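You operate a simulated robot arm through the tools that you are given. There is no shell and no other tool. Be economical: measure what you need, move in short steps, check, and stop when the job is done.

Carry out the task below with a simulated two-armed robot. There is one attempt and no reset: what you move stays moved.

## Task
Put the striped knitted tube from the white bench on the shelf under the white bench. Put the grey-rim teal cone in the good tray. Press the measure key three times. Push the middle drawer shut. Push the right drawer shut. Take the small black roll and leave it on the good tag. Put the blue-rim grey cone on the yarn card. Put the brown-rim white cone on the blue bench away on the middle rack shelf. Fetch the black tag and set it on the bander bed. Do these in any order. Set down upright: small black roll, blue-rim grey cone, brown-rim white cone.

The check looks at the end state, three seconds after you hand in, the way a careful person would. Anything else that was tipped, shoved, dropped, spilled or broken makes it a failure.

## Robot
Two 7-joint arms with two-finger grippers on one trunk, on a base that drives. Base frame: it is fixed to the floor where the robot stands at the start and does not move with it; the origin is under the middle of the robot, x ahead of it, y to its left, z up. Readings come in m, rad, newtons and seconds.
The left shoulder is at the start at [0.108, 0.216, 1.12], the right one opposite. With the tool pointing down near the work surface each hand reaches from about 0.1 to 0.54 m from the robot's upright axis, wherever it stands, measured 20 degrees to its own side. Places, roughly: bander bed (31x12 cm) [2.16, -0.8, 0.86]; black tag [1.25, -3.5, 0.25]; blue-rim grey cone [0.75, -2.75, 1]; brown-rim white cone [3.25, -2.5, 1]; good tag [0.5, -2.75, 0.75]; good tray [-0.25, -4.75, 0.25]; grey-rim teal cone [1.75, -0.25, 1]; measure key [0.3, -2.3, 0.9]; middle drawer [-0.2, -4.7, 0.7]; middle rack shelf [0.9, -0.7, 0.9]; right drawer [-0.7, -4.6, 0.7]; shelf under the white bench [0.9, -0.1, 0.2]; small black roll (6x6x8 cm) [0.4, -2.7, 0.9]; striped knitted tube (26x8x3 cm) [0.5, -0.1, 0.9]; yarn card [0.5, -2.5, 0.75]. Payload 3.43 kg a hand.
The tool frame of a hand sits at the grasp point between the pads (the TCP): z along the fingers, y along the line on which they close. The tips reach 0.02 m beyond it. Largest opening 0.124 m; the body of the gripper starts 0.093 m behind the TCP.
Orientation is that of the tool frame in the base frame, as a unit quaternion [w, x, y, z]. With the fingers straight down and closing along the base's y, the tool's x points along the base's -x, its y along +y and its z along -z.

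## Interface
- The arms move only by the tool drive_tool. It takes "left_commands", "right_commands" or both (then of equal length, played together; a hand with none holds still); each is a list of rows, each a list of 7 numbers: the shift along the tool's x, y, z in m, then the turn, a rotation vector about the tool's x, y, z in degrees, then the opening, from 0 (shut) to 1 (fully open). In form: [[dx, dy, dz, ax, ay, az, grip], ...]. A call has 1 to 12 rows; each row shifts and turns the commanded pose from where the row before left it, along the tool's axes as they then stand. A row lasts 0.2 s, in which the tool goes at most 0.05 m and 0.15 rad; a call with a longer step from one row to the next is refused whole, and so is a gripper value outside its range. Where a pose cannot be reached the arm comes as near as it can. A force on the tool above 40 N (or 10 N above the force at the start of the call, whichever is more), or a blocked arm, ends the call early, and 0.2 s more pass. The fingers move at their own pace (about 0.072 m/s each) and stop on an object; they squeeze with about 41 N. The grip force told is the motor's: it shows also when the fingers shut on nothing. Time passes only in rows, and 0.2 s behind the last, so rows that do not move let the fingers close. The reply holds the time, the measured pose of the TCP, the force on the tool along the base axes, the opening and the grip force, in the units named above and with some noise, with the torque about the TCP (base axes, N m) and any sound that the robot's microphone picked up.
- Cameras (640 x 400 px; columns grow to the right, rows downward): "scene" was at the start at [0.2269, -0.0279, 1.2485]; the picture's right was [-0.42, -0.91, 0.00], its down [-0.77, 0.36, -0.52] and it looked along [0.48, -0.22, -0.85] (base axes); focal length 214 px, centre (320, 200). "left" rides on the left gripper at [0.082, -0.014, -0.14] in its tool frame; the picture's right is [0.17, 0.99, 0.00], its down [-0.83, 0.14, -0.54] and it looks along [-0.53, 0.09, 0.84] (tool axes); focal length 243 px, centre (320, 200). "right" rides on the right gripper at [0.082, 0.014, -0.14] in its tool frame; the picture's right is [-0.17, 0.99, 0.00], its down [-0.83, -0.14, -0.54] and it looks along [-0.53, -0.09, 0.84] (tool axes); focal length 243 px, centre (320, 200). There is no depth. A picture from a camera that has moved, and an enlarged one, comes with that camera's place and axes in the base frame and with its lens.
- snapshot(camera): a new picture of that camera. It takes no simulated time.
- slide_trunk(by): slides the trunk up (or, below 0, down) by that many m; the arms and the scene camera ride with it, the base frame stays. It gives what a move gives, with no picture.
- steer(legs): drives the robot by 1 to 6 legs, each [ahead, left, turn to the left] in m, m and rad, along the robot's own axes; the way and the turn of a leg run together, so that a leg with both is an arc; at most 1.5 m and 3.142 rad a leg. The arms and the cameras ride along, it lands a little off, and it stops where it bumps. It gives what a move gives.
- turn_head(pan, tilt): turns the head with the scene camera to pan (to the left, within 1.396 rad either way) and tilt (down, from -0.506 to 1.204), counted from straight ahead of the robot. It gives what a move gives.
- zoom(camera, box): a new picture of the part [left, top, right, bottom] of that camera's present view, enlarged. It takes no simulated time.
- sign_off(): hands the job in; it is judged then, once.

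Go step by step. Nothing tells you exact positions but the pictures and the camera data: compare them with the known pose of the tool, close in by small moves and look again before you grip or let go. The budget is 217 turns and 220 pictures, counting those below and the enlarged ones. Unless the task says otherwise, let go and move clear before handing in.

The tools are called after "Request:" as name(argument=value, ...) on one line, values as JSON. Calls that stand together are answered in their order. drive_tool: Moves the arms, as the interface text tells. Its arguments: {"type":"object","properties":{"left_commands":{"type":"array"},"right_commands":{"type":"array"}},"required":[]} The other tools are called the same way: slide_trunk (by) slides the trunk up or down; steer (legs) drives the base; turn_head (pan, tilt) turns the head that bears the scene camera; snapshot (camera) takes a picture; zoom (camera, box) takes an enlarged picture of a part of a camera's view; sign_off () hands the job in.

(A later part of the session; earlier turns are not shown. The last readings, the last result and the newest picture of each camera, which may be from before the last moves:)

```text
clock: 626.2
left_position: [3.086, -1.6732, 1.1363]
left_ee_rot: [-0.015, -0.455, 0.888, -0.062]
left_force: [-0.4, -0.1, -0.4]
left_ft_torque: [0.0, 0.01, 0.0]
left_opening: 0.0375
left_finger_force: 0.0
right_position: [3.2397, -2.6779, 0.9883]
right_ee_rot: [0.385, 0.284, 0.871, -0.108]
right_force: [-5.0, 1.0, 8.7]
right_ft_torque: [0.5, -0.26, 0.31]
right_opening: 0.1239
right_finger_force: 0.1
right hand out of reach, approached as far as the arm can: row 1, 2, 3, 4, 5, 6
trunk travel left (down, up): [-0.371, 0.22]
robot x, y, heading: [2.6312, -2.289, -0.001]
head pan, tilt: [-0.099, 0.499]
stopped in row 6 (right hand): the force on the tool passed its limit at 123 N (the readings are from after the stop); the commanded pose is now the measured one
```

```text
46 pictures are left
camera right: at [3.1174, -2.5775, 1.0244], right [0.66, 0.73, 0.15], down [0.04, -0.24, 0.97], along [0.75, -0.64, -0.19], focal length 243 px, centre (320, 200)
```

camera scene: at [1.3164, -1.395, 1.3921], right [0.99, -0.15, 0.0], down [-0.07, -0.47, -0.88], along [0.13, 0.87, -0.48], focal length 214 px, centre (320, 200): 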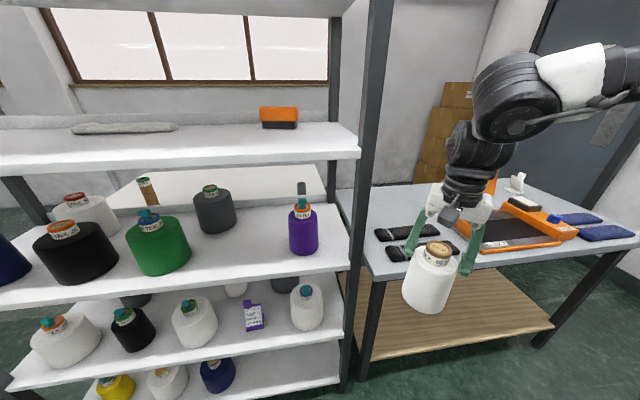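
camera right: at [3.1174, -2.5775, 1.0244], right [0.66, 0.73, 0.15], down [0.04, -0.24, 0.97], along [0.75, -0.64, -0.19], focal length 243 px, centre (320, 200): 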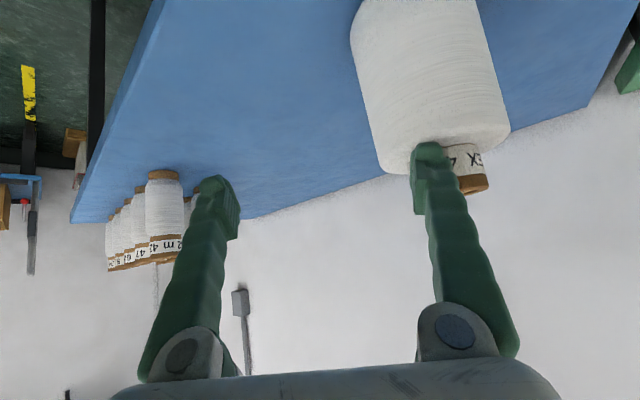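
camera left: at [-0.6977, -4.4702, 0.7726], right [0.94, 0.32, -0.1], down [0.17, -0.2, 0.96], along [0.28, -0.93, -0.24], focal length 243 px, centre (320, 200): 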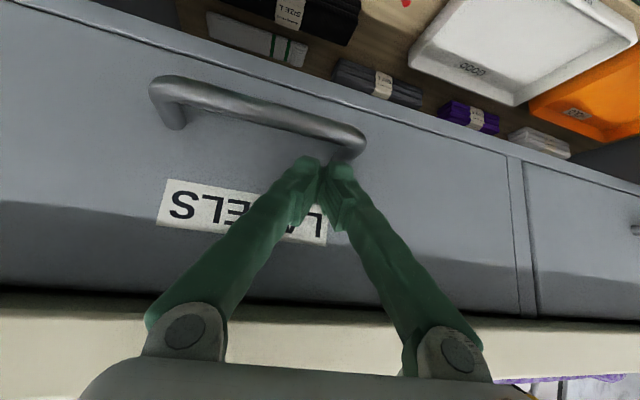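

Request:
drive_tool(right_commands=[[-0.03, 0, -0.029, 0, 0, 0, 1], [-0.03, 0, -0.029, 0, 0, 0, 1]])

Request:
steer(legs=[[-0.05, 0.13, 0]])

Request:
drive_tool(right_commands=[[0.03, 0, 0.029, 0, 0, 0, 1], [0.03, 0, 0.029, 0, 0, 0, 1], [0.025, 0, 0.024, 0, 0, 0, 1], [0.02, 0, 0.019, 0, 0, 0, 1]])

Request:
snapshot(camera="right")

```text
clock: 626.8
left_position: [3.087, -1.6728, 1.1366]
left_ee_rot: [-0.015, -0.454, 0.889, -0.062]
left_force: [0.1, -0.5, 0.1]
left_ft_torque: [0.01, -0.01, -0.01]
left_opening: 0.0374
left_finger_force: 0.0
right_position: [3.238, -2.6806, 1.0698]
right_ee_rot: [0.384, 0.286, 0.871, -0.11]
right_force: [0.3, 0.0, 0.3]
right_ft_torque: [-0.01, -0.05, 0.02]
right_opening: 0.124
right_finger_force: 0.0
trunk travel left (down, up): [-0.371, 0.22]
robot x, y, heading: [2.6319, -2.287, -0.002]
head pan, tilt: [-0.099, 0.499]
```

```text
clock: 629.2
left_position: [3.0401, -1.5481, 1.1368]
left_ee_rot: [-0.016, -0.454, 0.888, -0.061]
left_force: [0.3, 0.4, 0.6]
left_ft_torque: [-0.02, 0.05, 0.01]
left_opening: 0.0373
left_finger_force: 0.1
right_position: [3.1904, -2.5559, 1.0694]
right_ee_rot: [0.384, 0.286, 0.871, -0.109]
right_force: [-0.3, 0.3, -0.4]
right_ft_torque: [0.0, -0.03, 0.04]
right_opening: 0.124
right_finger_force: 0.2
trunk travel left (down, up): [-0.371, 0.22]
robot x, y, heading: [2.5831, -2.1623, -0.002]
head pan, tilt: [-0.099, 0.499]
```

```text
clock: 630.2
left_position: [3.0402, -1.5466, 1.1356]
left_ee_rot: [-0.017, -0.455, 0.888, -0.061]
left_force: [-0.3, 0.7, -0.3]
left_ft_torque: [0.0, 0.02, -0.01]
left_opening: 0.0371
left_finger_force: 0.0
right_position: [3.197, -2.5547, 0.9223]
right_ee_rot: [0.382, 0.286, 0.872, -0.106]
right_force: [0.6, 0.0, 0.7]
right_ft_torque: [-0.03, 0.0, -0.04]
right_opening: 0.1238
right_finger_force: 0.0
trunk travel left (down, up): [-0.371, 0.22]
robot x, y, heading: [2.5808, -2.1633, -0.009]
head pan, tilt: [-0.099, 0.499]
```

```text
45 pictures are left
camera right: at [3.0745, -2.4524, 0.959], right [0.66, 0.73, 0.15], down [0.04, -0.24, 0.97], along [0.75, -0.64, -0.19], focal length 243 px, centre (320, 200)
```

right: 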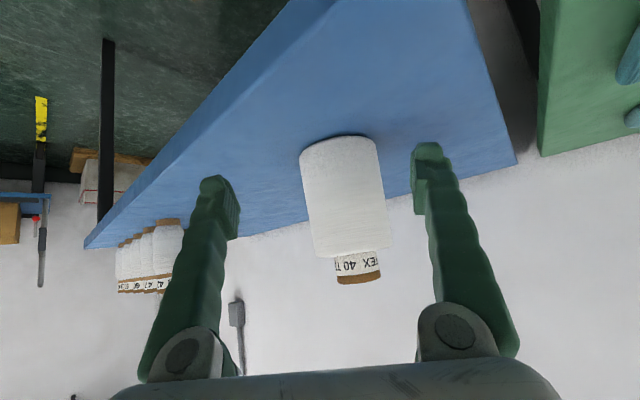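

Request:
steer(legs=[[0.018, 0.022, 0]])

Request:
snapshot(camera="right")

```text
clock: 631.2
left_position: [3.0561, -1.5257, 1.1383]
left_ee_rot: [-0.016, -0.455, 0.888, -0.062]
left_force: [0.2, -0.1, -0.9]
left_ft_torque: [0.04, -0.01, 0.04]
left_opening: 0.0372
left_finger_force: 0.0
right_position: [3.2126, -2.5324, 0.9228]
right_ee_rot: [0.384, 0.285, 0.872, -0.107]
right_force: [0.3, 0.2, -0.5]
right_ft_torque: [-0.02, 0.02, 0.02]
right_opening: 0.1238
right_finger_force: 0.2
trunk travel left (down, up): [-0.371, 0.22]
robot x, y, heading: [2.6033, -2.144, -0.006]
head pan, tilt: [-0.099, 0.499]
```

```text
44 pictures are left
camera right: at [3.0906, -2.4313, 0.9597], right [0.66, 0.73, 0.15], down [0.04, -0.24, 0.97], along [0.75, -0.64, -0.19], focal length 243 px, centre (320, 200)
```

right: 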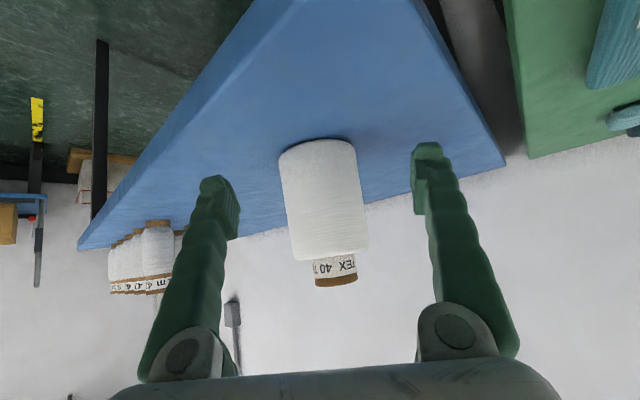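

Request:
steer(legs=[[0.05, -0.042, 0]])

Request:
snapshot(camera="right")

```text
clock: 632.4
left_position: [3.1049, -1.5665, 1.1371]
left_ee_rot: [-0.016, -0.455, 0.888, -0.062]
left_force: [-0.3, -0.6, -0.6]
left_ft_torque: [0.03, -0.03, 0.01]
left_opening: 0.0373
left_finger_force: 0.1
right_position: [3.2644, -2.573, 0.923]
right_ee_rot: [0.383, 0.286, 0.872, -0.108]
right_force: [1.0, 0.4, 0.5]
right_ft_torque: [0.02, 0.02, 0.01]
right_opening: 0.1239
right_finger_force: 0.1
trunk travel left (down, up): [-0.371, 0.22]
robot x, y, heading: [2.6498, -2.1854, -0.003]
head pan, tilt: [-0.099, 0.499]
```

```text
43 pictures are left
camera right: at [3.1405, -2.4718, 0.96], right [0.66, 0.73, 0.15], down [0.04, -0.24, 0.97], along [0.75, -0.64, -0.19], focal length 243 px, centre (320, 200)
```

right: 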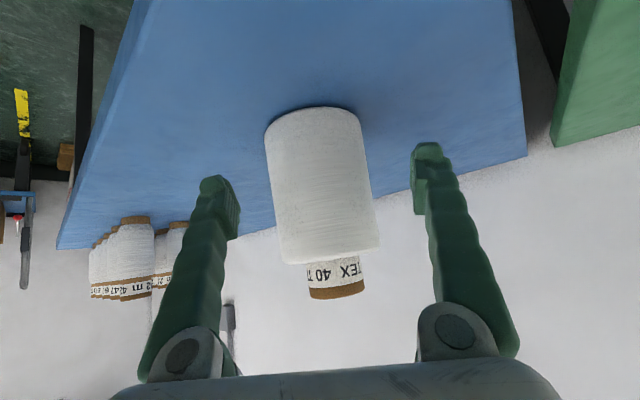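

Request:
steer(legs=[[0.047, -0.038, 0]])

Request:
snapshot(camera="right")

```text
clock: 633.6
left_position: [3.152, -1.6043, 1.1371]
left_ee_rot: [-0.016, -0.455, 0.888, -0.063]
left_force: [-0.1, 0.1, -0.9]
left_ft_torque: [0.01, 0.01, 0.0]
left_opening: 0.0372
left_finger_force: 0.0
right_position: [3.3098, -2.6127, 0.923]
right_ee_rot: [0.384, 0.285, 0.872, -0.107]
right_force: [-0.2, 0.6, -0.2]
right_ft_torque: [-0.01, 0.0, 0.03]
right_opening: 0.124
right_finger_force: 0.1
trunk travel left (down, up): [-0.371, 0.22]
robot x, y, heading: [2.6966, -2.2249, -0.009]
head pan, tilt: [-0.099, 0.499]
```

```text
42 pictures are left
camera right: at [3.1865, -2.5103, 0.96], right [0.66, 0.73, 0.15], down [0.04, -0.24, 0.97], along [0.75, -0.64, -0.19], focal length 243 px, centre (320, 200)
```

right: 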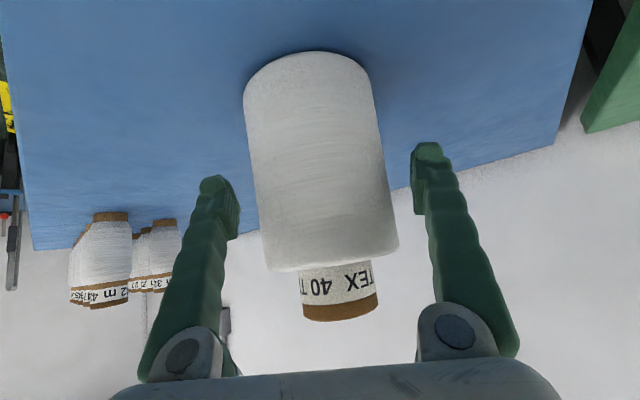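

Request:
drive_tool(right_commands=[[0, 0, 0, 0, 0, 0, 0], [0, 0, 0, 0, 0, 0, 0], [0, 0, 0, 0, 0, 0, 0], [0, 0, 0, 0, 0, 0, 0]])

Request:
drive_tool(right_commands=[[-0.014, 0, -0.014, 0, 0, 0, 0], [-0.029, 0, -0.028, 0, 0, 0, 0], [-0.029, 0, -0.028, 0, 0, 0, 0]])

Request:
snapshot(camera="right")

```text
clock: 634.6
left_position: [3.1525, -1.6054, 1.1373]
left_ee_rot: [-0.016, -0.455, 0.888, -0.062]
left_force: [0.2, -0.4, -0.1]
left_ft_torque: [0.02, -0.02, 0.01]
left_opening: 0.0373
left_finger_force: 0.1
right_position: [3.3082, -2.6124, 0.922]
right_ee_rot: [0.384, 0.285, 0.872, -0.107]
right_force: [-0.1, 0.1, -0.7]
right_ft_torque: [0.03, 0.06, -0.03]
right_opening: 0.0938
right_finger_force: 40.4
trunk travel left (down, up): [-0.371, 0.22]
robot x, y, heading: [2.6956, -2.2218, -0.008]
head pan, tilt: [-0.099, 0.499]
```

```text
clock: 635.4
left_position: [3.1511, -1.6042, 1.1377]
left_ee_rot: [-0.016, -0.455, 0.888, -0.062]
left_force: [-0.4, -0.6, 0.9]
left_ft_torque: [-0.01, 0.01, 0.01]
left_opening: 0.0372
left_finger_force: 0.1
right_position: [3.3062, -2.6149, 1.0246]
right_ee_rot: [0.383, 0.285, 0.872, -0.108]
right_force: [1.1, -0.1, -2.4]
right_ft_torque: [0.02, 0.0, -0.01]
right_opening: 0.0935
right_finger_force: 40.8
trunk travel left (down, up): [-0.371, 0.22]
robot x, y, heading: [2.6965, -2.221, -0.005]
head pan, tilt: [-0.099, 0.499]
```

```text
41 pictures are left
camera right: at [3.183, -2.5122, 1.0614], right [0.66, 0.73, 0.15], down [0.04, -0.24, 0.97], along [0.75, -0.64, -0.19], focal length 243 px, centre (320, 200)
```

right: 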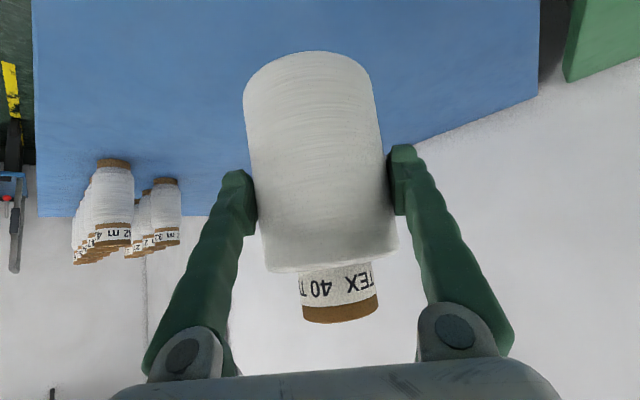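

Request:
steer(legs=[[-0.35, 0, 0], [0, 0.47, 0], [0, 0, 1.576], [0, 1.45, 0]])

Request:
turn_head(pan=-0.3, tilt=0.5)

Request:
snapshot(camera="scene")

```text
clock: 669.0
left_position: [0.2625, -1.3192, 1.1368]
left_ee_rot: [-0.032, 0.951, -0.301, 0.055]
left_force: [0.4, -0.3, -0.1]
left_ft_torque: [0.01, 0.0, 0.01]
left_opening: 0.0371
left_finger_force: 0.0
right_position: [1.2682, -1.1543, 1.0233]
right_ee_rot: [0.345, -0.42, 0.816, 0.197]
right_force: [0.2, -0.3, -2.8]
right_ft_torque: [-0.05, 0.01, 0.0]
right_opening: 0.0929
right_finger_force: 41.0
trunk travel left (down, up): [-0.371, 0.22]
robot x, y, heading: [0.8822, -1.7688, 1.577]
head pan, tilt: [-0.099, 0.499]
```

```text
clock: 669.8
left_position: [0.262, -1.3198, 1.1364]
left_ee_rot: [-0.033, 0.951, -0.301, 0.055]
left_force: [0.8, -0.5, -0.3]
left_ft_torque: [-0.04, 0.0, 0.0]
left_opening: 0.0371
left_finger_force: 0.0
right_position: [1.2702, -1.1552, 1.0231]
right_ee_rot: [0.345, -0.419, 0.816, 0.197]
right_force: [0.1, 0.7, -3.6]
right_ft_torque: [-0.05, 0.05, -0.01]
right_opening: 0.0929
right_finger_force: 40.3
trunk travel left (down, up): [-0.371, 0.22]
robot x, y, heading: [0.8821, -1.7661, 1.579]
head pan, tilt: [-0.3, 0.499]
```

```text
40 pictures are left
camera scene: at [0.907, -1.5397, 1.3921], right [0.96, -0.29, 0.0], down [-0.14, -0.46, -0.88], along [0.25, 0.84, -0.48], focal length 214 px, centre (320, 200)
```

scene: 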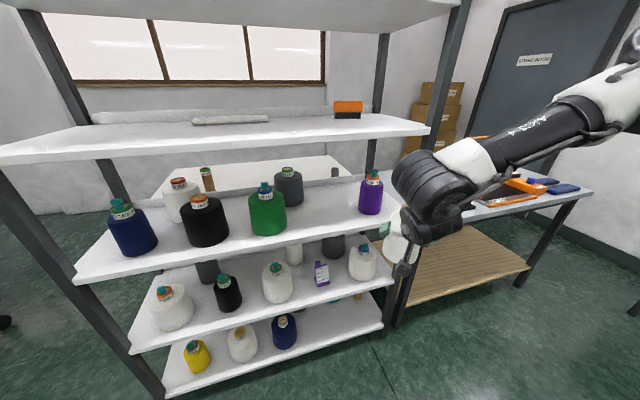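

Request:
drive_tool(right_commands=[[-0.0145, 0.0337, 0.017, 0, 0, 0, 0], [-0.0145, 0.0337, 0.017, 0, 0, 0, 0]])

Request:
steer(legs=[[0, 0.095, 0], [0.14, 0, 0]])

Request:
snapshot(camera="scene")

```text
clock: 670.4
left_position: [0.263, -1.3165, 1.1366]
left_ee_rot: [-0.032, 0.951, -0.302, 0.055]
left_force: [0.4, -0.4, -0.2]
left_ft_torque: [0.0, 0.01, 0.0]
left_opening: 0.0372
left_finger_force: 0.1
right_position: [1.2484, -1.08, 1.0223]
right_ee_rot: [0.344, -0.421, 0.816, 0.197]
right_force: [0.1, 0.1, -2.2]
right_ft_torque: [-0.09, 0.05, 0.0]
right_opening: 0.093
right_finger_force: 40.9
right hand out of reach, approached as far as the arm can: row 2
trunk travel left (down, up): [-0.371, 0.22]
robot x, y, heading: [0.8842, -1.7683, 1.576]
head pan, tilt: [-0.3, 0.499]
```

```text
clock: 673.4
left_position: [0.1642, -1.1845, 1.1366]
left_ee_rot: [-0.032, 0.951, -0.301, 0.054]
left_force: [-0.6, 0.4, 0.1]
left_ft_torque: [-0.01, 0.0, -0.02]
left_opening: 0.0373
left_finger_force: 0.1
right_position: [1.1497, -0.9431, 1.0247]
right_ee_rot: [0.343, -0.421, 0.816, 0.199]
right_force: [0.2, 0.6, -3.1]
right_ft_torque: [-0.04, 0.07, 0.0]
right_opening: 0.0934
right_finger_force: 40.4
trunk travel left (down, up): [-0.371, 0.22]
robot x, y, heading: [0.7868, -1.6302, 1.585]
head pan, tilt: [-0.3, 0.499]
```

```text
39 pictures are left
camera scene: at [0.8101, -1.4037, 1.3923], right [0.96, -0.29, 0.0], down [-0.14, -0.46, -0.88], along [0.25, 0.84, -0.48], focal length 214 px, centre (320, 200)
```

scene: 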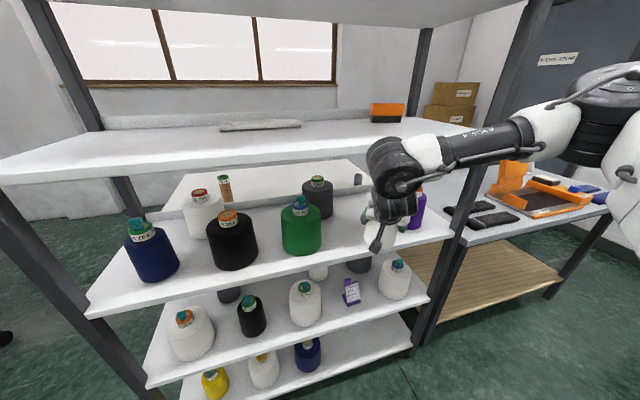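

Request:
steer(legs=[[0.13, 0.002, 0]])

Request:
snapshot(camera="right")

Request:
snapshot(camera="scene")

```text
clock: 674.9
left_position: [0.1647, -1.0517, 1.1371]
left_ee_rot: [-0.033, 0.951, -0.303, 0.055]
left_force: [-0.1, 0.2, -0.4]
left_ft_torque: [0.01, 0.03, 0.02]
left_opening: 0.0373
left_finger_force: 0.0
right_position: [1.1487, -0.8181, 1.0204]
right_ee_rot: [0.343, -0.423, 0.815, 0.196]
right_force: [0.2, -0.1, -2.2]
right_ft_torque: [-0.04, 0.04, -0.03]
right_opening: 0.0931
right_finger_force: 41.2
trunk travel left (down, up): [-0.371, 0.22]
robot x, y, heading: [0.7841, -1.504, 1.574]
head pan, tilt: [-0.3, 0.499]
stopped in leg 1: the robot was blocked; the commanded pose is now the measured one
```

```text
38 pictures are left
camera right: at [1.0478, -0.9422, 1.0587], right [-0.75, 0.65, 0.15], down [0.24, 0.05, 0.97], along [0.62, 0.76, -0.2], focal length 243 px, centre (320, 200)
```

right: 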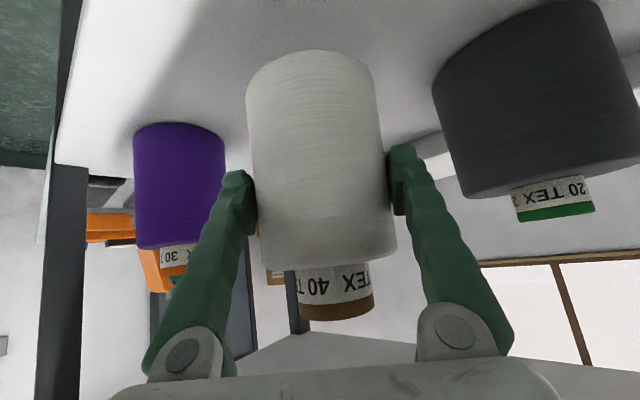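

```text
37 pictures are left
camera scene: at [0.8082, -1.2747, 1.3922], right [0.96, -0.29, 0.0], down [-0.14, -0.46, -0.88], along [0.26, 0.84, -0.48], focal length 214 px, centre (320, 200)
```

scene: 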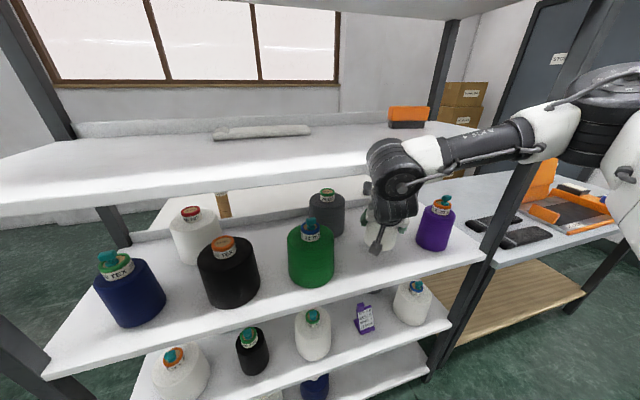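

Request:
drive_tool(right_commands=[[0.0146, 0, 0.0137, 0, 0, 0, 0], [0.0146, 0, 0.0137, 0, 0, 0, 0], [0.0036, 0, 0.0034, 0, 0, 0, 0]])

Request:
snapshot(camera="right")

```text
clock: 675.7
left_position: [0.1624, -1.0553, 1.1374]
left_ee_rot: [-0.035, 0.951, -0.303, 0.056]
left_force: [-0.4, 0.2, -0.3]
left_ft_torque: [-0.01, -0.02, -0.02]
left_opening: 0.0372
left_finger_force: 0.1
right_position: [1.146, -0.8193, 0.9825]
right_ee_rot: [0.347, -0.423, 0.813, 0.2]
right_force: [3.0, -1.5, 26.7]
right_ft_torque: [-0.56, -1.63, -0.11]
right_opening: 0.093
right_finger_force: 40.9
trunk travel left (down, up): [-0.371, 0.22]
robot x, y, heading: [0.7858, -1.5016, 1.574]
head pan, tilt: [-0.3, 0.499]
```

```text
36 pictures are left
camera right: at [1.0456, -0.9442, 1.0193], right [-0.75, 0.64, 0.15], down [0.24, 0.04, 0.97], along [0.62, 0.76, -0.18], focal length 243 px, centre (320, 200)
```

right: 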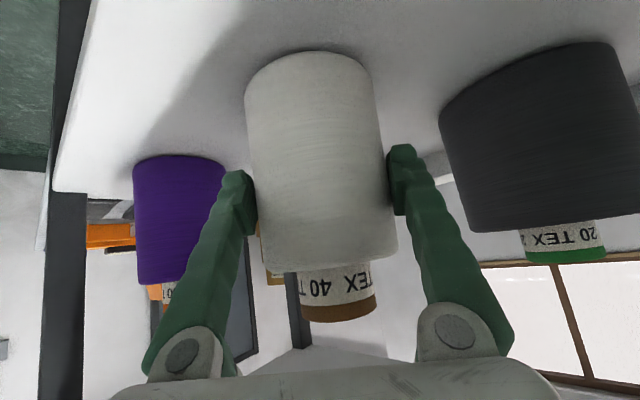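

Request:
drive_tool(right_commands=[[-0.0015, 0, -0.0014, 0, 0, 0, 0], [0, 0, 0, 0, 0, 0, 0.85], [0, 0, 0, 0, 0, 0, 0.92], [0, 0, 0, 0, 0, 0, 1], [0, 0, 0, 0, 0, 0, 1]])

Request:
snapshot(camera="right")

```text
clock: 676.9
left_position: [0.1652, -1.0549, 1.1368]
left_ee_rot: [-0.033, 0.951, -0.303, 0.055]
left_force: [0.9, 0.0, 0.8]
left_ft_torque: [0.0, -0.01, 0.01]
left_opening: 0.037
left_finger_force: 0.1
right_position: [1.1468, -0.8215, 0.9777]
right_ee_rot: [0.344, -0.424, 0.815, 0.196]
right_force: [0.2, -0.8, -0.5]
right_ft_torque: [0.01, 0.02, 0.03]
right_opening: 0.1239
right_finger_force: 0.0
trunk travel left (down, up): [-0.371, 0.22]
robot x, y, heading: [0.7831, -1.5014, 1.575]
head pan, tilt: [-0.3, 0.499]
```

```text
35 pictures are left
camera right: at [1.0466, -0.9454, 1.0164], right [-0.75, 0.65, 0.15], down [0.24, 0.05, 0.97], along [0.62, 0.76, -0.2], focal length 243 px, centre (320, 200)
```

right: 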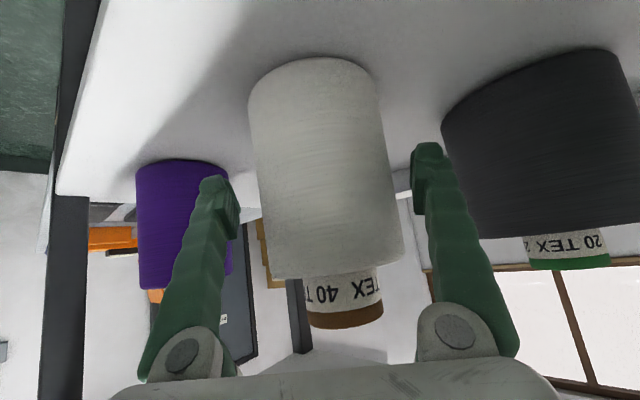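

Request:
steer(legs=[[-0.127, 0.083, 0], [-0.25, 0, 0]])

Request:
snapshot(camera="scene")

```text
clock: 680.4
left_position: [0.0807, -1.4367, 1.1365]
left_ee_rot: [-0.032, 0.952, -0.3, 0.055]
left_force: [-0.4, 0.7, 0.1]
left_ft_torque: [0.0, 0.01, -0.01]
left_opening: 0.0375
left_finger_force: 0.1
right_position: [1.0624, -1.1967, 0.9778]
right_ee_rot: [0.342, -0.427, 0.814, 0.198]
right_force: [0.1, -0.1, -0.2]
right_ft_torque: [-0.02, 0.01, -0.03]
right_opening: 0.124
right_finger_force: 0.1
trunk travel left (down, up): [-0.371, 0.22]
robot x, y, heading: [0.7034, -1.8845, 1.579]
head pan, tilt: [-0.3, 0.499]
```

```text
34 pictures are left
camera scene: at [0.7274, -1.6552, 1.3921], right [0.96, -0.29, 0.0], down [-0.14, -0.46, -0.88], along [0.25, 0.84, -0.48], focal length 214 px, centre (320, 200)
```

scene: 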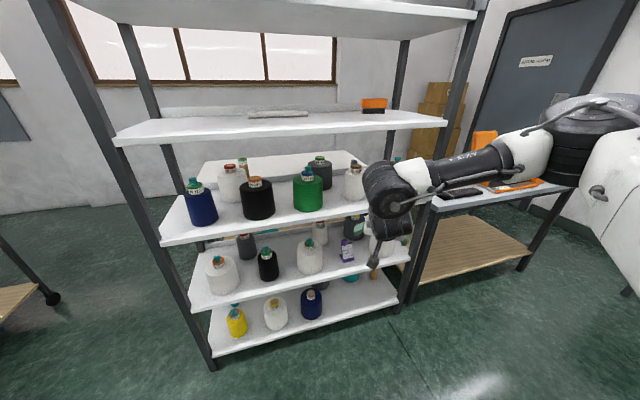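

Request:
drive_tool(right_commands=[[0, 0, -0.03, 0, 7.7, 0, 0.5], [0, 0, -0.03, 0, 7.7, 0, 0.5], [0, 0, -0.03, 0, 7.7, 0, 0.5], [0, 0, -0.02, 0, 7.7, 0, 0.5], [0, 0, 0, 0, 7.7, 0, 0.5], [0, 0, 0, 0, 7.5, 0, 0.5], [0, 0, 0, 0, 0, 8, 0.5], [0, 0, 0, 0, 0, 8, 0.5], [0, 0, 0, 0, 0, 8, 0.5], [0, 0, 0, 0, 0, 8, 0.5], [0, 0, 0, 0, 0, 8, 0.5], [0, 0, 0, 0, 0, 8, 0.5]])

Request:
steer(legs=[[0, 1.25, 0], [-1.2, 0, 0], [-1.06, 0, 0]])

```text
clock: 683.0
left_position: [0.0809, -1.4367, 1.1362]
left_ee_rot: [-0.032, 0.952, -0.299, 0.055]
left_force: [0.3, -0.2, 0.8]
left_ft_torque: [-0.02, 0.0, 0.01]
left_opening: 0.0371
left_finger_force: 0.0
right_position: [1.0165, -1.2987, 1.0497]
right_ee_rot: [-0.009, -0.069, 0.997, 0.014]
right_force: [1.0, 0.5, 0.3]
right_ft_torque: [0.02, -0.01, -0.06]
right_opening: 0.062
right_finger_force: 0.1
right hand out of reach, approached as far as the arm can: row 5, 6
trunk travel left (down, up): [-0.371, 0.22]
robot x, y, heading: [0.7063, -1.8829, 1.587]
head pan, tilt: [-0.3, 0.499]
```

```text
clock: 713.4
left_position: [-1.1407, -3.7156, 1.1359]
left_ee_rot: [-0.032, 0.952, -0.299, 0.054]
left_force: [-0.1, 1.1, -0.5]
left_ft_torque: [0.01, 0.01, 0.0]
left_opening: 0.037
left_finger_force: 0.0
right_position: [-0.2053, -3.5736, 1.049]
right_ee_rot: [-0.009, -0.071, 0.997, 0.013]
right_force: [0.5, 0.4, -0.2]
right_ft_torque: [0.0, 0.02, -0.01]
right_opening: 0.062
right_finger_force: 0.1
trunk travel left (down, up): [-0.371, 0.22]
robot x, y, heading: [-0.5165, -4.1599, 1.579]
head pan, tilt: [-0.3, 0.499]
```

Request:
drive_tool(right_commands=[[0, -0.04, -0.01, 0, 0, 0, 0.5], [0, -0.04, -0.01, 0, 0, 0, 0.5], [0, -0.04, -0.01, 0, 0, 0, 0.5], [0, -0.04, -0.01, 0, 0, 0, 0.5], [0, -0.03, -0.01, 0, 0, 0, 0.5]])

Request:
drive_tool(left_commands=[[0.02, 0.03, -0.02, 0, 0, 0, 0.3], [0.02, 0.03, -0.02, 0, 0, 0, 0.3], [0.02, 0.03, -0.02, 0, 0, 0, 0.3], [0.02, 0.03, -0.02, 0, 0, 0, 0.3]])

Request:
steer(legs=[[0, -0.9, 0]])

Request:
slide_trunk(by=-0.3)

Request:
turn_head(pan=-0.7, tilt=0.5)

Request:
snapshot(camera="scene")

```text
clock: 714.6
left_position: [-1.1405, -3.7158, 1.1365]
left_ee_rot: [-0.033, 0.952, -0.298, 0.055]
left_force: [-0.8, 0.3, -0.3]
left_ft_torque: [0.0, 0.01, -0.04]
left_opening: 0.0371
left_finger_force: 0.0
right_position: [-0.1775, -3.7628, 1.0944]
right_ee_rot: [-0.009, -0.072, 0.997, 0.012]
right_force: [-0.8, 0.4, 0.2]
right_ft_torque: [0.02, 0.0, -0.01]
right_opening: 0.062
right_finger_force: 0.0
trunk travel left (down, up): [-0.371, 0.22]
robot x, y, heading: [-0.5149, -4.1618, 1.586]
head pan, tilt: [-0.3, 0.499]
```

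```text
clock: 715.6
left_position: [-1.1458, -3.8658, 1.1675]
left_ee_rot: [-0.032, 0.952, -0.299, 0.053]
left_force: [0.0, -0.3, 0.1]
left_ft_torque: [0.03, 0.02, 0.02]
left_opening: 0.0369
left_finger_force: 0.1
left hand out of reach, approached as far as the arm can: row 2, 3, 4
right_position: [-0.1783, -3.7642, 1.0949]
right_ee_rot: [-0.01, -0.071, 0.997, 0.013]
right_force: [0.1, 0.3, -0.5]
right_ft_torque: [0.01, 0.0, -0.02]
right_opening: 0.0621
right_finger_force: 0.0
trunk travel left (down, up): [-0.371, 0.22]
robot x, y, heading: [-0.5189, -4.1556, 1.59]
head pan, tilt: [-0.3, 0.499]
```

```text
clock: 727.8
left_position: [-0.2514, -3.852, 1.1668]
left_ee_rot: [-0.031, 0.953, -0.298, 0.053]
left_force: [0.2, 1.0, 0.6]
left_ft_torque: [0.04, -0.04, 0.06]
left_opening: 0.0372
left_finger_force: 0.0
right_position: [0.7159, -3.7486, 1.0948]
right_ee_rot: [-0.01, -0.073, 0.997, 0.014]
right_force: [-0.1, 0.0, -0.5]
right_ft_torque: [-0.02, -0.02, -0.02]
right_opening: 0.0621
right_finger_force: 0.1
trunk travel left (down, up): [-0.371, 0.22]
robot x, y, heading: [0.3756, -4.1476, 1.589]
head pan, tilt: [-0.3, 0.499]
```

```text
clock: 730.8
left_position: [-0.251, -3.7958, 0.8067]
left_ee_rot: [0.085, 0.949, -0.289, 0.089]
left_force: [0.5, 0.6, -0.2]
left_ft_torque: [0.01, 0.03, 0.02]
left_opening: 0.0371
left_finger_force: 0.2
right_position: [0.7145, -3.7214, 0.7558]
right_ee_rot: [-0.012, -0.073, 0.996, -0.04]
right_force: [0.8, 0.0, 0.3]
right_ft_torque: [0.02, 0.02, 0.01]
right_opening: 0.0622
right_finger_force: 0.0
trunk travel left (down, up): [-0.071, 0.52]
robot x, y, heading: [0.372, -4.1457, 1.586]
head pan, tilt: [-0.3, 0.499]
```

```text
clock: 731.7
left_position: [-0.2528, -3.7958, 0.8064]
left_ee_rot: [0.086, 0.949, -0.289, 0.089]
left_force: [-0.4, 1.1, 0.3]
left_ft_torque: [-0.04, 0.01, 0.0]
left_opening: 0.0373
left_finger_force: 0.0
right_position: [0.714, -3.721, 0.7558]
right_ee_rot: [-0.013, -0.073, 0.996, -0.04]
right_force: [0.8, 0.2, -0.2]
right_ft_torque: [0.03, -0.01, 0.01]
right_opening: 0.0623
right_finger_force: 0.1
trunk travel left (down, up): [-0.071, 0.52]
robot x, y, heading: [0.3733, -4.1433, 1.587]
head pan, tilt: [-0.7, 0.499]
```

```text
33 pictures are left
camera scene: at [0.4292, -3.8352, 1.0668], right [0.78, -0.63, 0.0], down [-0.3, -0.37, -0.88], along [0.55, 0.68, -0.48], focal length 214 px, centre (320, 200)
```

scene: 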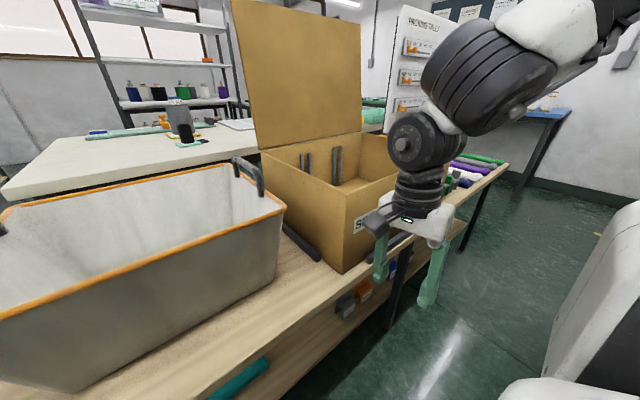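

Request:
steer(legs=[[-0.03, -0.4, 0]])

Request:
turn_head(pan=-0.35, tilt=0.75)

Request:
snapshot(camera="scene")

Request:
snapshot(camera="right")

```text
clock: 737.5
left_position: [0.1441, -3.8175, 0.8066]
left_ee_rot: [0.086, 0.949, -0.29, 0.089]
left_force: [0.2, 0.4, 1.0]
left_ft_torque: [-0.01, 0.02, 0.0]
left_opening: 0.0372
left_finger_force: 0.1
right_position: [1.1103, -3.746, 0.7566]
right_ee_rot: [-0.013, -0.07, 0.997, -0.04]
right_force: [0.7, -0.2, -0.1]
right_ft_torque: [-0.02, 0.01, 0.01]
right_opening: 0.0624
right_finger_force: 0.1
trunk travel left (down, up): [-0.071, 0.52]
robot x, y, heading: [0.7695, -4.1649, 1.588]
head pan, tilt: [-0.7, 0.499]
```

```text
clock: 738.3
left_position: [0.1432, -3.8167, 0.8064]
left_ee_rot: [0.086, 0.949, -0.29, 0.09]
left_force: [0.0, 0.7, 0.1]
left_ft_torque: [0.0, -0.01, -0.01]
left_opening: 0.0373
left_finger_force: 0.0
right_position: [1.111, -3.7459, 0.7557]
right_ee_rot: [-0.013, -0.071, 0.997, -0.04]
right_force: [-0.4, -0.7, 0.6]
right_ft_torque: [-0.03, 0.01, -0.01]
right_opening: 0.0619
right_finger_force: 0.0
trunk travel left (down, up): [-0.071, 0.52]
robot x, y, heading: [0.7729, -4.1688, 1.589]
head pan, tilt: [-0.351, 0.75]
```

```text
32 pictures are left
camera scene: at [0.7951, -3.8514, 1.0449], right [0.94, -0.33, 0.0], down [-0.23, -0.64, -0.73], along [0.24, 0.69, -0.68], focal length 214 px, centre (320, 200)
```

scene: 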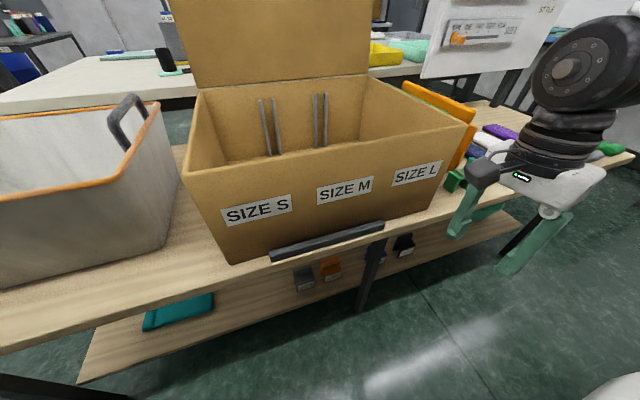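

```text
31 pictures are left
camera right: at [1.0295, -3.7329, 0.8979], right [0.02, 1.0, -0.08], down [0.85, 0.02, 0.52], along [0.52, -0.08, -0.85], focal length 243 px, centre (320, 200)
```

right: 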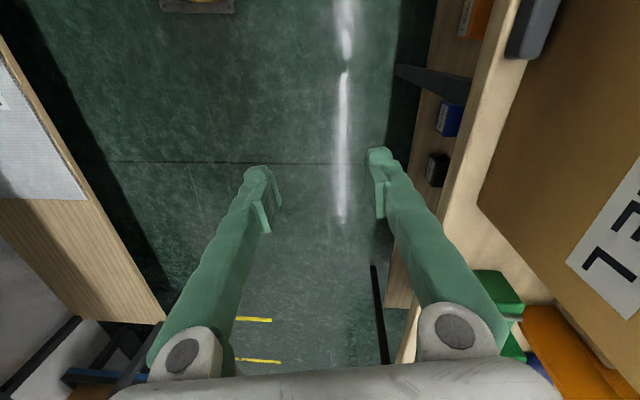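

Request:
zoom(camera="scene", box=[280, 220, 440, 320])

```text
4.00 times, centred on (360, 270) of scene
camera zoom: at [0.7951, -3.8514, 1.0449], right [0.94, -0.33, 0.0], down [-0.23, -0.64, -0.73], along [0.24, 0.69, -0.68], focal length 858 px, centre (160, -80)
```

zoom: 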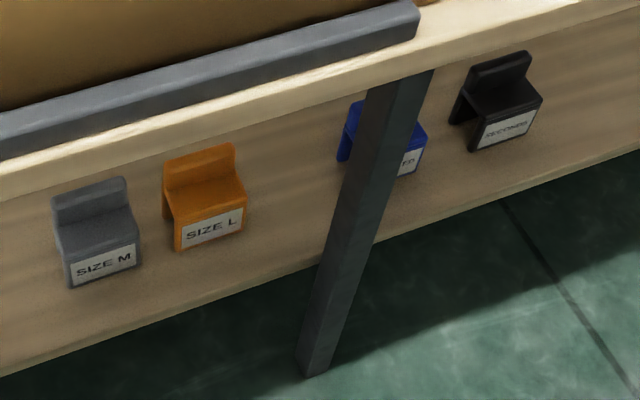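

Request:
steer(legs=[[0, -0.2, -0.015]])

Request:
slide_trunk(by=-0.065)

Request:
drive_tool(right_commands=[[0, -0.02, 0.03, 0, 0, 0, 1], [0, -0.01, 0.04, 0, 0, 0, 1], [0, 0, 0.04, 0, 0, -8, 1], [0, 0, 0.04, 0, 0, -8, 1], [0, 0, 0.03, 0, 0, -8, 1], [0, 0, 0, 0, 0, -8, 1], [0, 0, 0, 0, -8, 0, 1], [0, 0, 0, 0, -8, 0, 1], [0, 0, 0, 0, -8, 0, 1], [0, 0, 0, 0, -8, 0, 1]])

Request:
snapshot(camera="scene")

```text
clock: 741.6
left_position: [0.347, -3.8056, 0.8075]
left_ee_rot: [0.088, 0.946, -0.298, 0.089]
left_force: [-0.1, -0.4, 0.0]
left_ft_torque: [0.0, -0.04, -0.01]
left_opening: 0.0374
left_finger_force: 0.0
right_position: [1.3154, -3.7508, 0.756]
right_ee_rot: [-0.014, -0.062, 0.997, -0.04]
right_force: [-0.3, -0.2, -0.2]
right_ft_torque: [-0.01, 0.01, -0.01]
right_opening: 0.062
right_finger_force: 0.1
trunk travel left (down, up): [-0.071, 0.52]
robot x, y, heading: [0.9701, -4.1692, 1.568]
head pan, tilt: [-0.351, 0.75]
```

```text
clock: 742.6
left_position: [0.3478, -3.8066, 0.7413]
left_ee_rot: [0.087, 0.947, -0.298, 0.089]
left_force: [-0.1, 0.3, -0.7]
left_ft_torque: [-0.03, -0.03, -0.01]
left_opening: 0.0371
left_finger_force: 0.0
right_position: [1.3157, -3.7402, 0.7029]
right_ee_rot: [-0.014, -0.063, 0.997, -0.046]
right_force: [-0.2, 0.3, -0.1]
right_ft_torque: [0.01, -0.02, 0.01]
right_opening: 0.0619
right_finger_force: 0.2
trunk travel left (down, up): [-0.006, 0.585]
robot x, y, heading: [0.9717, -4.1679, 1.566]
head pan, tilt: [-0.351, 0.75]
```

```text
clock: 744.6
left_position: [0.3465, -3.806, 0.7412]
left_ee_rot: [0.087, 0.946, -0.299, 0.088]
left_force: [-0.5, 0.0, -0.2]
left_ft_torque: [-0.01, 0.0, 0.0]
left_opening: 0.0373
left_finger_force: 0.1
right_position: [1.2967, -3.6686, 0.6149]
right_ee_rot: [0.128, -0.327, 0.936, 0.009]
right_force: [0.3, -16.7, -8.3]
right_ft_torque: [-0.23, -0.33, 0.57]
right_opening: 0.1173
right_finger_force: 0.1
right hand out of reach, approached as far as the arm can: row 1, 2, 3, 5, 7, 8, 9, 10
trunk travel left (down, up): [-0.006, 0.585]
robot x, y, heading: [0.9703, -4.1676, 1.565]
head pan, tilt: [-0.351, 0.75]
stopped in row 10 (right hand): the force on the tool passed its limit at 76 N (the readings are from after the stop); the commanded pose is now the measured one
```

```text
29 pictures are left
camera scene: at [0.9976, -3.8382, 0.9929], right [0.94, -0.35, 0.0], down [-0.24, -0.64, -0.73], along [0.25, 0.69, -0.68], focal length 214 px, centre (320, 200)
```

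scene: 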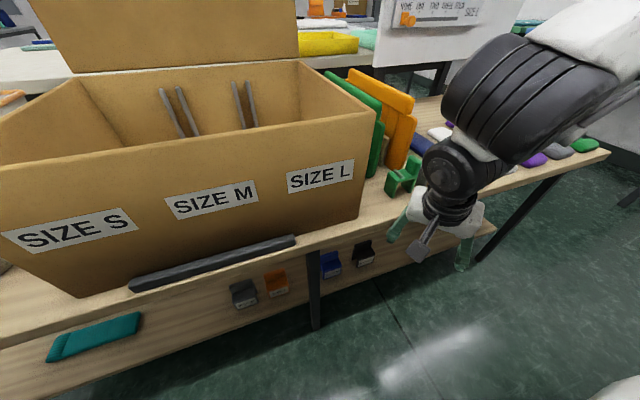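

Request:
steer(legs=[[-0.06, 0, 0]])

Request:
drive_tool(right_commands=[[0, 0, 0, 0, 7, 0, 1], [0, 0, 0, 0, 7, 0, 1], [0, 0, 0, 0, 0, 8, 1], [0, 0, 0, 0, 0, 8, 1], [0, 0, 0, 0, 0, 8, 1], [0, 0, 0, 0, 0, 8, 1], [0, 0, 0, 0, 0, 8, 1]])

Request:
snapshot(camera="scene")

```text
clock: 745.7
left_position: [0.3465, -3.8652, 0.7419]
left_ee_rot: [0.087, 0.946, -0.3, 0.089]
left_force: [0.4, 0.2, 1.3]
left_ft_torque: [0.0, -0.01, -0.01]
left_opening: 0.0372
left_finger_force: 0.1
right_position: [1.2964, -3.7264, 0.6163]
right_ee_rot: [0.129, -0.326, 0.936, 0.014]
right_force: [-0.2, -0.6, 0.3]
right_ft_torque: [0.02, 0.01, 0.01]
right_opening: 0.1239
right_finger_force: 0.1
trunk travel left (down, up): [-0.006, 0.585]
robot x, y, heading: [0.9683, -4.231, 1.567]
head pan, tilt: [-0.351, 0.75]
```

```text
clock: 747.3
left_position: [0.3484, -3.8653, 0.7409]
left_ee_rot: [0.086, 0.946, -0.299, 0.088]
left_force: [1.0, -0.3, 0.4]
left_ft_torque: [-0.01, -0.02, -0.02]
left_opening: 0.0375
left_finger_force: 0.1
right_position: [1.2972, -3.7257, 0.6175]
right_ee_rot: [0.022, 0.019, 0.999, -0.019]
right_force: [0.2, 0.1, 1.0]
right_ft_torque: [0.0, 0.01, 0.02]
right_opening: 0.124
right_finger_force: 0.1
trunk travel left (down, up): [-0.006, 0.585]
robot x, y, heading: [0.9685, -4.2302, 1.566]
head pan, tilt: [-0.351, 0.75]
```

```text
28 pictures are left
camera scene: at [0.9972, -3.898, 0.9928], right [0.94, -0.35, 0.0], down [-0.24, -0.64, -0.73], along [0.25, 0.69, -0.68], focal length 214 px, centre (320, 200)
```

scene: 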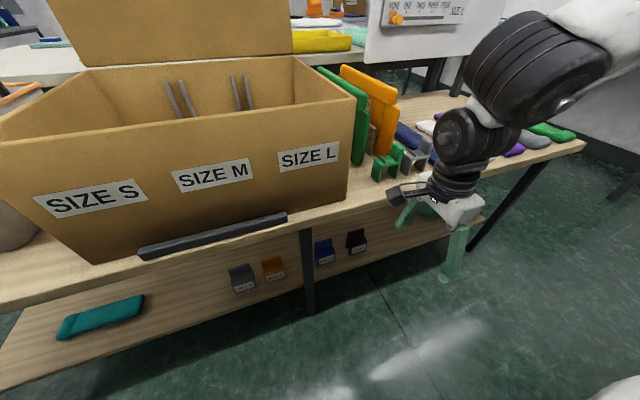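

Request:
drive_tool(right_commands=[[-0.005, -0.005, 0.042, 0, 0, 0, 1], [-0.005, -0.005, 0.042, 0, 0, 0, 1], [-0.005, 0, 0.042, 0, 0, 0, 1], [-0.005, 0, 0.042, 0, 0, 0, 1], [-0.005, 0, 0.042, 0, 0, 0, 1], [-0.003, 0, 0.03, 0, 0, 0, 1]])

Request:
drive_tool(right_commands=[[0, 0, 0, -8, 0, 0, 0.9], [0, 0, 0, -8, 0, 0, 0.9], [0, 0, 0, -8, 0, 0, 0.9], [0, 0, 0, -8, 0, 0, 0.9]])

Request:
snapshot(camera="scene")

Request:
snapshot(camera="right")

```text
clock: 748.7
left_position: [0.3472, -3.8654, 0.741]
left_ee_rot: [0.087, 0.946, -0.299, 0.088]
left_force: [-0.1, 0.6, -0.9]
left_ft_torque: [0.01, 0.0, -0.02]
left_opening: 0.0374
left_finger_force: 0.1
right_position: [1.3337, -3.7452, 0.3789]
right_ee_rot: [0.022, 0.017, 0.999, -0.019]
right_force: [-0.2, -0.3, 0.0]
right_ft_torque: [0.01, 0.0, -0.03]
right_opening: 0.124
right_finger_force: 0.0
trunk travel left (down, up): [-0.006, 0.585]
robot x, y, heading: [0.9681, -4.2304, 1.569]
head pan, tilt: [-0.351, 0.75]
```

```text
clock: 749.7
left_position: [0.3473, -3.8675, 0.742]
left_ee_rot: [0.086, 0.947, -0.298, 0.088]
left_force: [-0.2, 0.1, 0.0]
left_ft_torque: [-0.01, 0.02, 0.01]
left_opening: 0.0371
left_finger_force: 0.2
right_position: [1.3357, -3.746, 0.3787]
right_ee_rot: [0.025, 0.014, 0.966, 0.257]
right_force: [-0.5, 0.3, 0.9]
right_ft_torque: [-0.04, -0.02, 0.0]
right_opening: 0.1118
right_finger_force: 0.1
trunk travel left (down, up): [-0.006, 0.585]
robot x, y, heading: [0.9679, -4.2269, 1.568]
head pan, tilt: [-0.351, 0.75]
```

```text
27 pictures are left
camera scene: at [0.9987, -3.8988, 0.993], right [0.94, -0.35, 0.0], down [-0.24, -0.64, -0.73], along [0.25, 0.69, -0.68], focal length 214 px, centre (320, 200)
```

scene: 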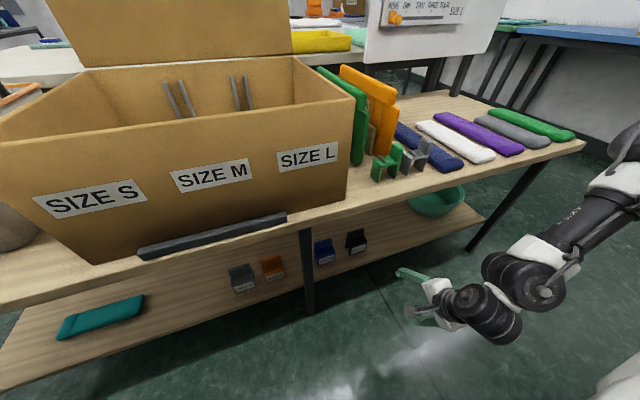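

```text
26 pictures are left
camera right: at [1.2447, -3.8014, 0.5043], right [0.18, 0.85, 0.5], down [0.8, -0.42, 0.43], along [0.58, 0.32, -0.75], focal length 243 px, centre (320, 200)
```

right: 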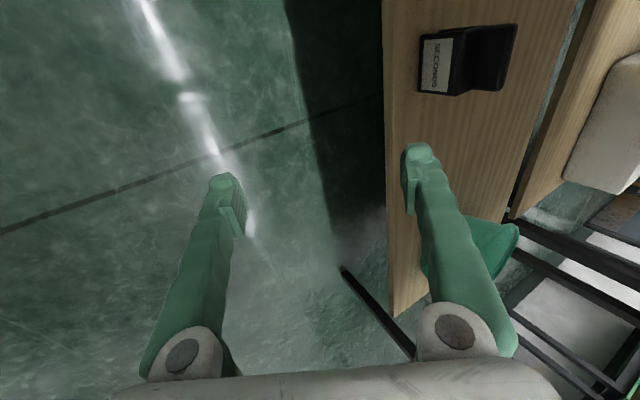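

Request:
drive_tool(right_commands=[[0.003, 0.031, 0.0236, 0, 0, 0, 1], [0.003, 0.031, 0.0236, 0, 0, 0, 1], [0.003, 0.031, 0.0236, 0, 0, 0, 1], [0.003, 0.031, 0.0236, 0, 0, 0, 1], [0.003, 0.031, 0.0236, 0, 0, 0, 1], [0.003, 0.031, 0.0236, 0, 0, 0, 1]])

Request:
snapshot(camera="right")

Request:
snapshot(camera="scene")

```text
clock: 751.3
left_position: [0.3485, -3.8691, 0.7426]
left_ee_rot: [0.084, 0.945, -0.305, 0.088]
left_force: [0.0, -0.6, 0.0]
left_ft_torque: [0.01, -0.01, 0.01]
left_opening: 0.0372
left_finger_force: 0.1
right_position: [1.3236, -3.5551, 0.3416]
right_ee_rot: [0.021, 0.006, 0.972, 0.236]
right_force: [-0.7, 0.4, 0.3]
right_ft_torque: [0.0, 0.05, 0.03]
right_opening: 0.1243
right_finger_force: 0.1
trunk travel left (down, up): [-0.006, 0.585]
robot x, y, heading: [0.9675, -4.2367, 1.554]
head pan, tilt: [-0.351, 0.75]
stopped in row 6 (right hand): the arm was blocked; the commanded pose is now the measured one
```

```text
25 pictures are left
camera right: at [1.2344, -3.6058, 0.4697], right [0.17, 0.87, 0.46], down [0.81, -0.39, 0.45], along [0.57, 0.3, -0.77], focal length 243 px, centre (320, 200)
```

right: 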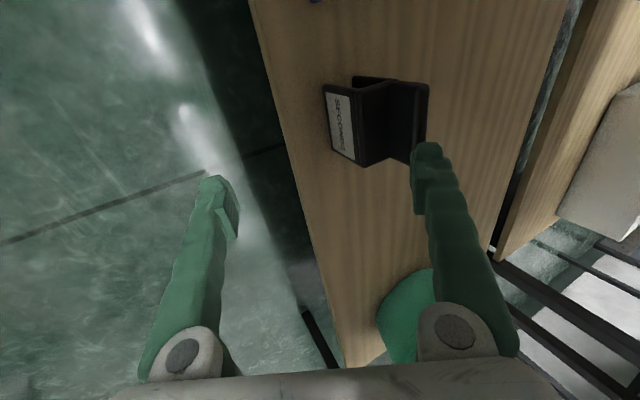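

```text
24 pictures are left
camera scene: at [0.9979, -3.9114, 0.9955], right [0.93, -0.36, 0.0], down [-0.24, -0.63, -0.74], along [0.26, 0.69, -0.68], focal length 214 px, centre (320, 200)
```

scene: 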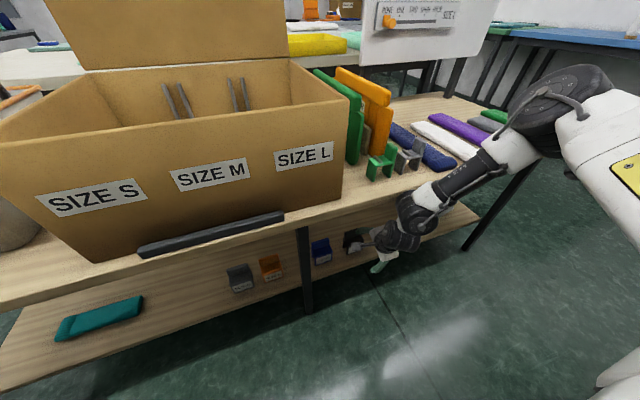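

Request:
drive_tool(right_commands=[[0, -0.03, -0.018, 0, 0, 0, 1], [0, -0.03, -0.018, 0, 0, 0, 1], [0, 0, 0, -8, 0, 0, 1], [0, 0, 0, -8, 0, 0, 1], [0, 0, 0, -8, 0, 0, 1], [0, 0, 0, 0, 0, -8, 1], [0, 0, 0, 0, 0, -8, 1], [0, 0, 0, 0, 0, -8, 1], [0, 0, 0, 0, 0, -8, 1], [0, 0, 0, 0, 0, -8, 1], [0, 0, 0, 0, 0, -8, 1]])

Request:
snapshot(camera="right")

```text
clock: 753.7
left_position: [0.3488, -3.865, 0.741]
left_ee_rot: [0.086, 0.945, -0.301, 0.089]
left_force: [0.2, -0.3, 0.2]
left_ft_torque: [-0.03, 0.01, 0.03]
left_opening: 0.0371
left_finger_force: 0.1
right_position: [1.2927, -3.5241, 0.4105]
right_ee_rot: [0.204, -0.355, 0.835, 0.368]
right_force: [0.0, -0.5, 0.4]
right_ft_torque: [0.0, -0.01, 0.0]
right_opening: 0.1242
right_finger_force: 0.1
right hand out of reach, approached as far as the arm can: row 5, 6, 7, 8, 9, 10, 11
trunk travel left (down, up): [-0.006, 0.585]
robot x, y, heading: [0.9689, -4.2339, 1.555]
head pan, tilt: [-0.351, 0.75]
```

```text
23 pictures are left
camera right: at [1.215, -3.6598, 0.4587], right [-0.62, 0.55, 0.56], down [0.61, -0.11, 0.78], along [0.49, 0.83, -0.27], focal length 243 px, centre (320, 200)
```

right: 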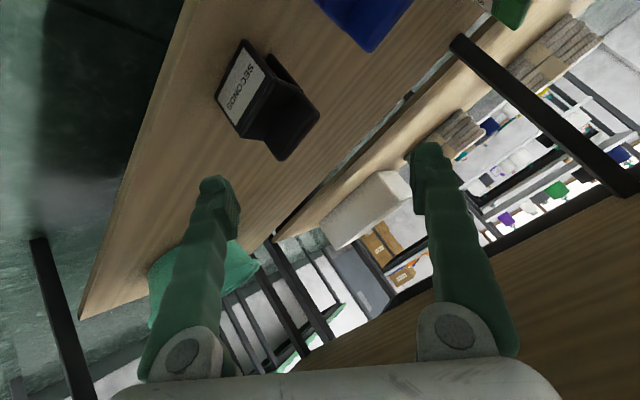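

Request:
drive_tool(right_commands=[[0.0107, -0.0197, 0.0285, 0, 0, 0, 1], [0.0107, -0.0197, 0.0285, 0, 0, 0, 1], [0.0107, -0.0197, 0.0285, 0, 0, 0, 1], [0, 0, 0, 0, 0, -8, 1], [0, 0, 0, 0, 0, -8, 1]])

Request:
snapshot(camera="right")

```text
clock: 754.9
left_position: [0.3493, -3.8659, 0.7419]
left_ee_rot: [0.086, 0.945, -0.302, 0.088]
left_force: [-0.4, -0.7, 0.1]
left_ft_torque: [0.0, -0.02, -0.02]
left_opening: 0.0371
left_finger_force: 0.0
right_position: [1.2685, -3.5378, 0.4332]
right_ee_rot: [0.258, -0.463, 0.782, 0.327]
right_force: [0.2, -0.5, 0.0]
right_ft_torque: [-0.01, 0.0, -0.01]
right_opening: 0.1241
right_finger_force: 0.1
right hand out of reach, approached as far as the arm can: row 1, 2, 3, 4, 5
trunk travel left (down, up): [-0.006, 0.585]
robot x, y, heading: [0.9676, -4.232, 1.565]
head pan, tilt: [-0.351, 0.75]
```

```text
22 pictures are left
camera right: at [1.2043, -3.6846, 0.471], right [-0.81, 0.45, 0.39], down [0.43, 0.0, 0.9], along [0.4, 0.9, -0.2], focal length 243 px, centre (320, 200)
```

right: 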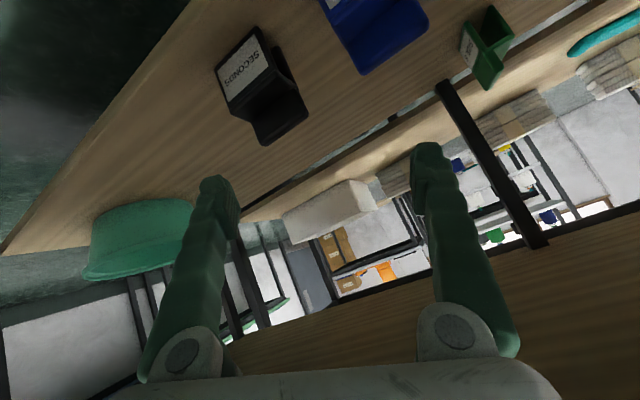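

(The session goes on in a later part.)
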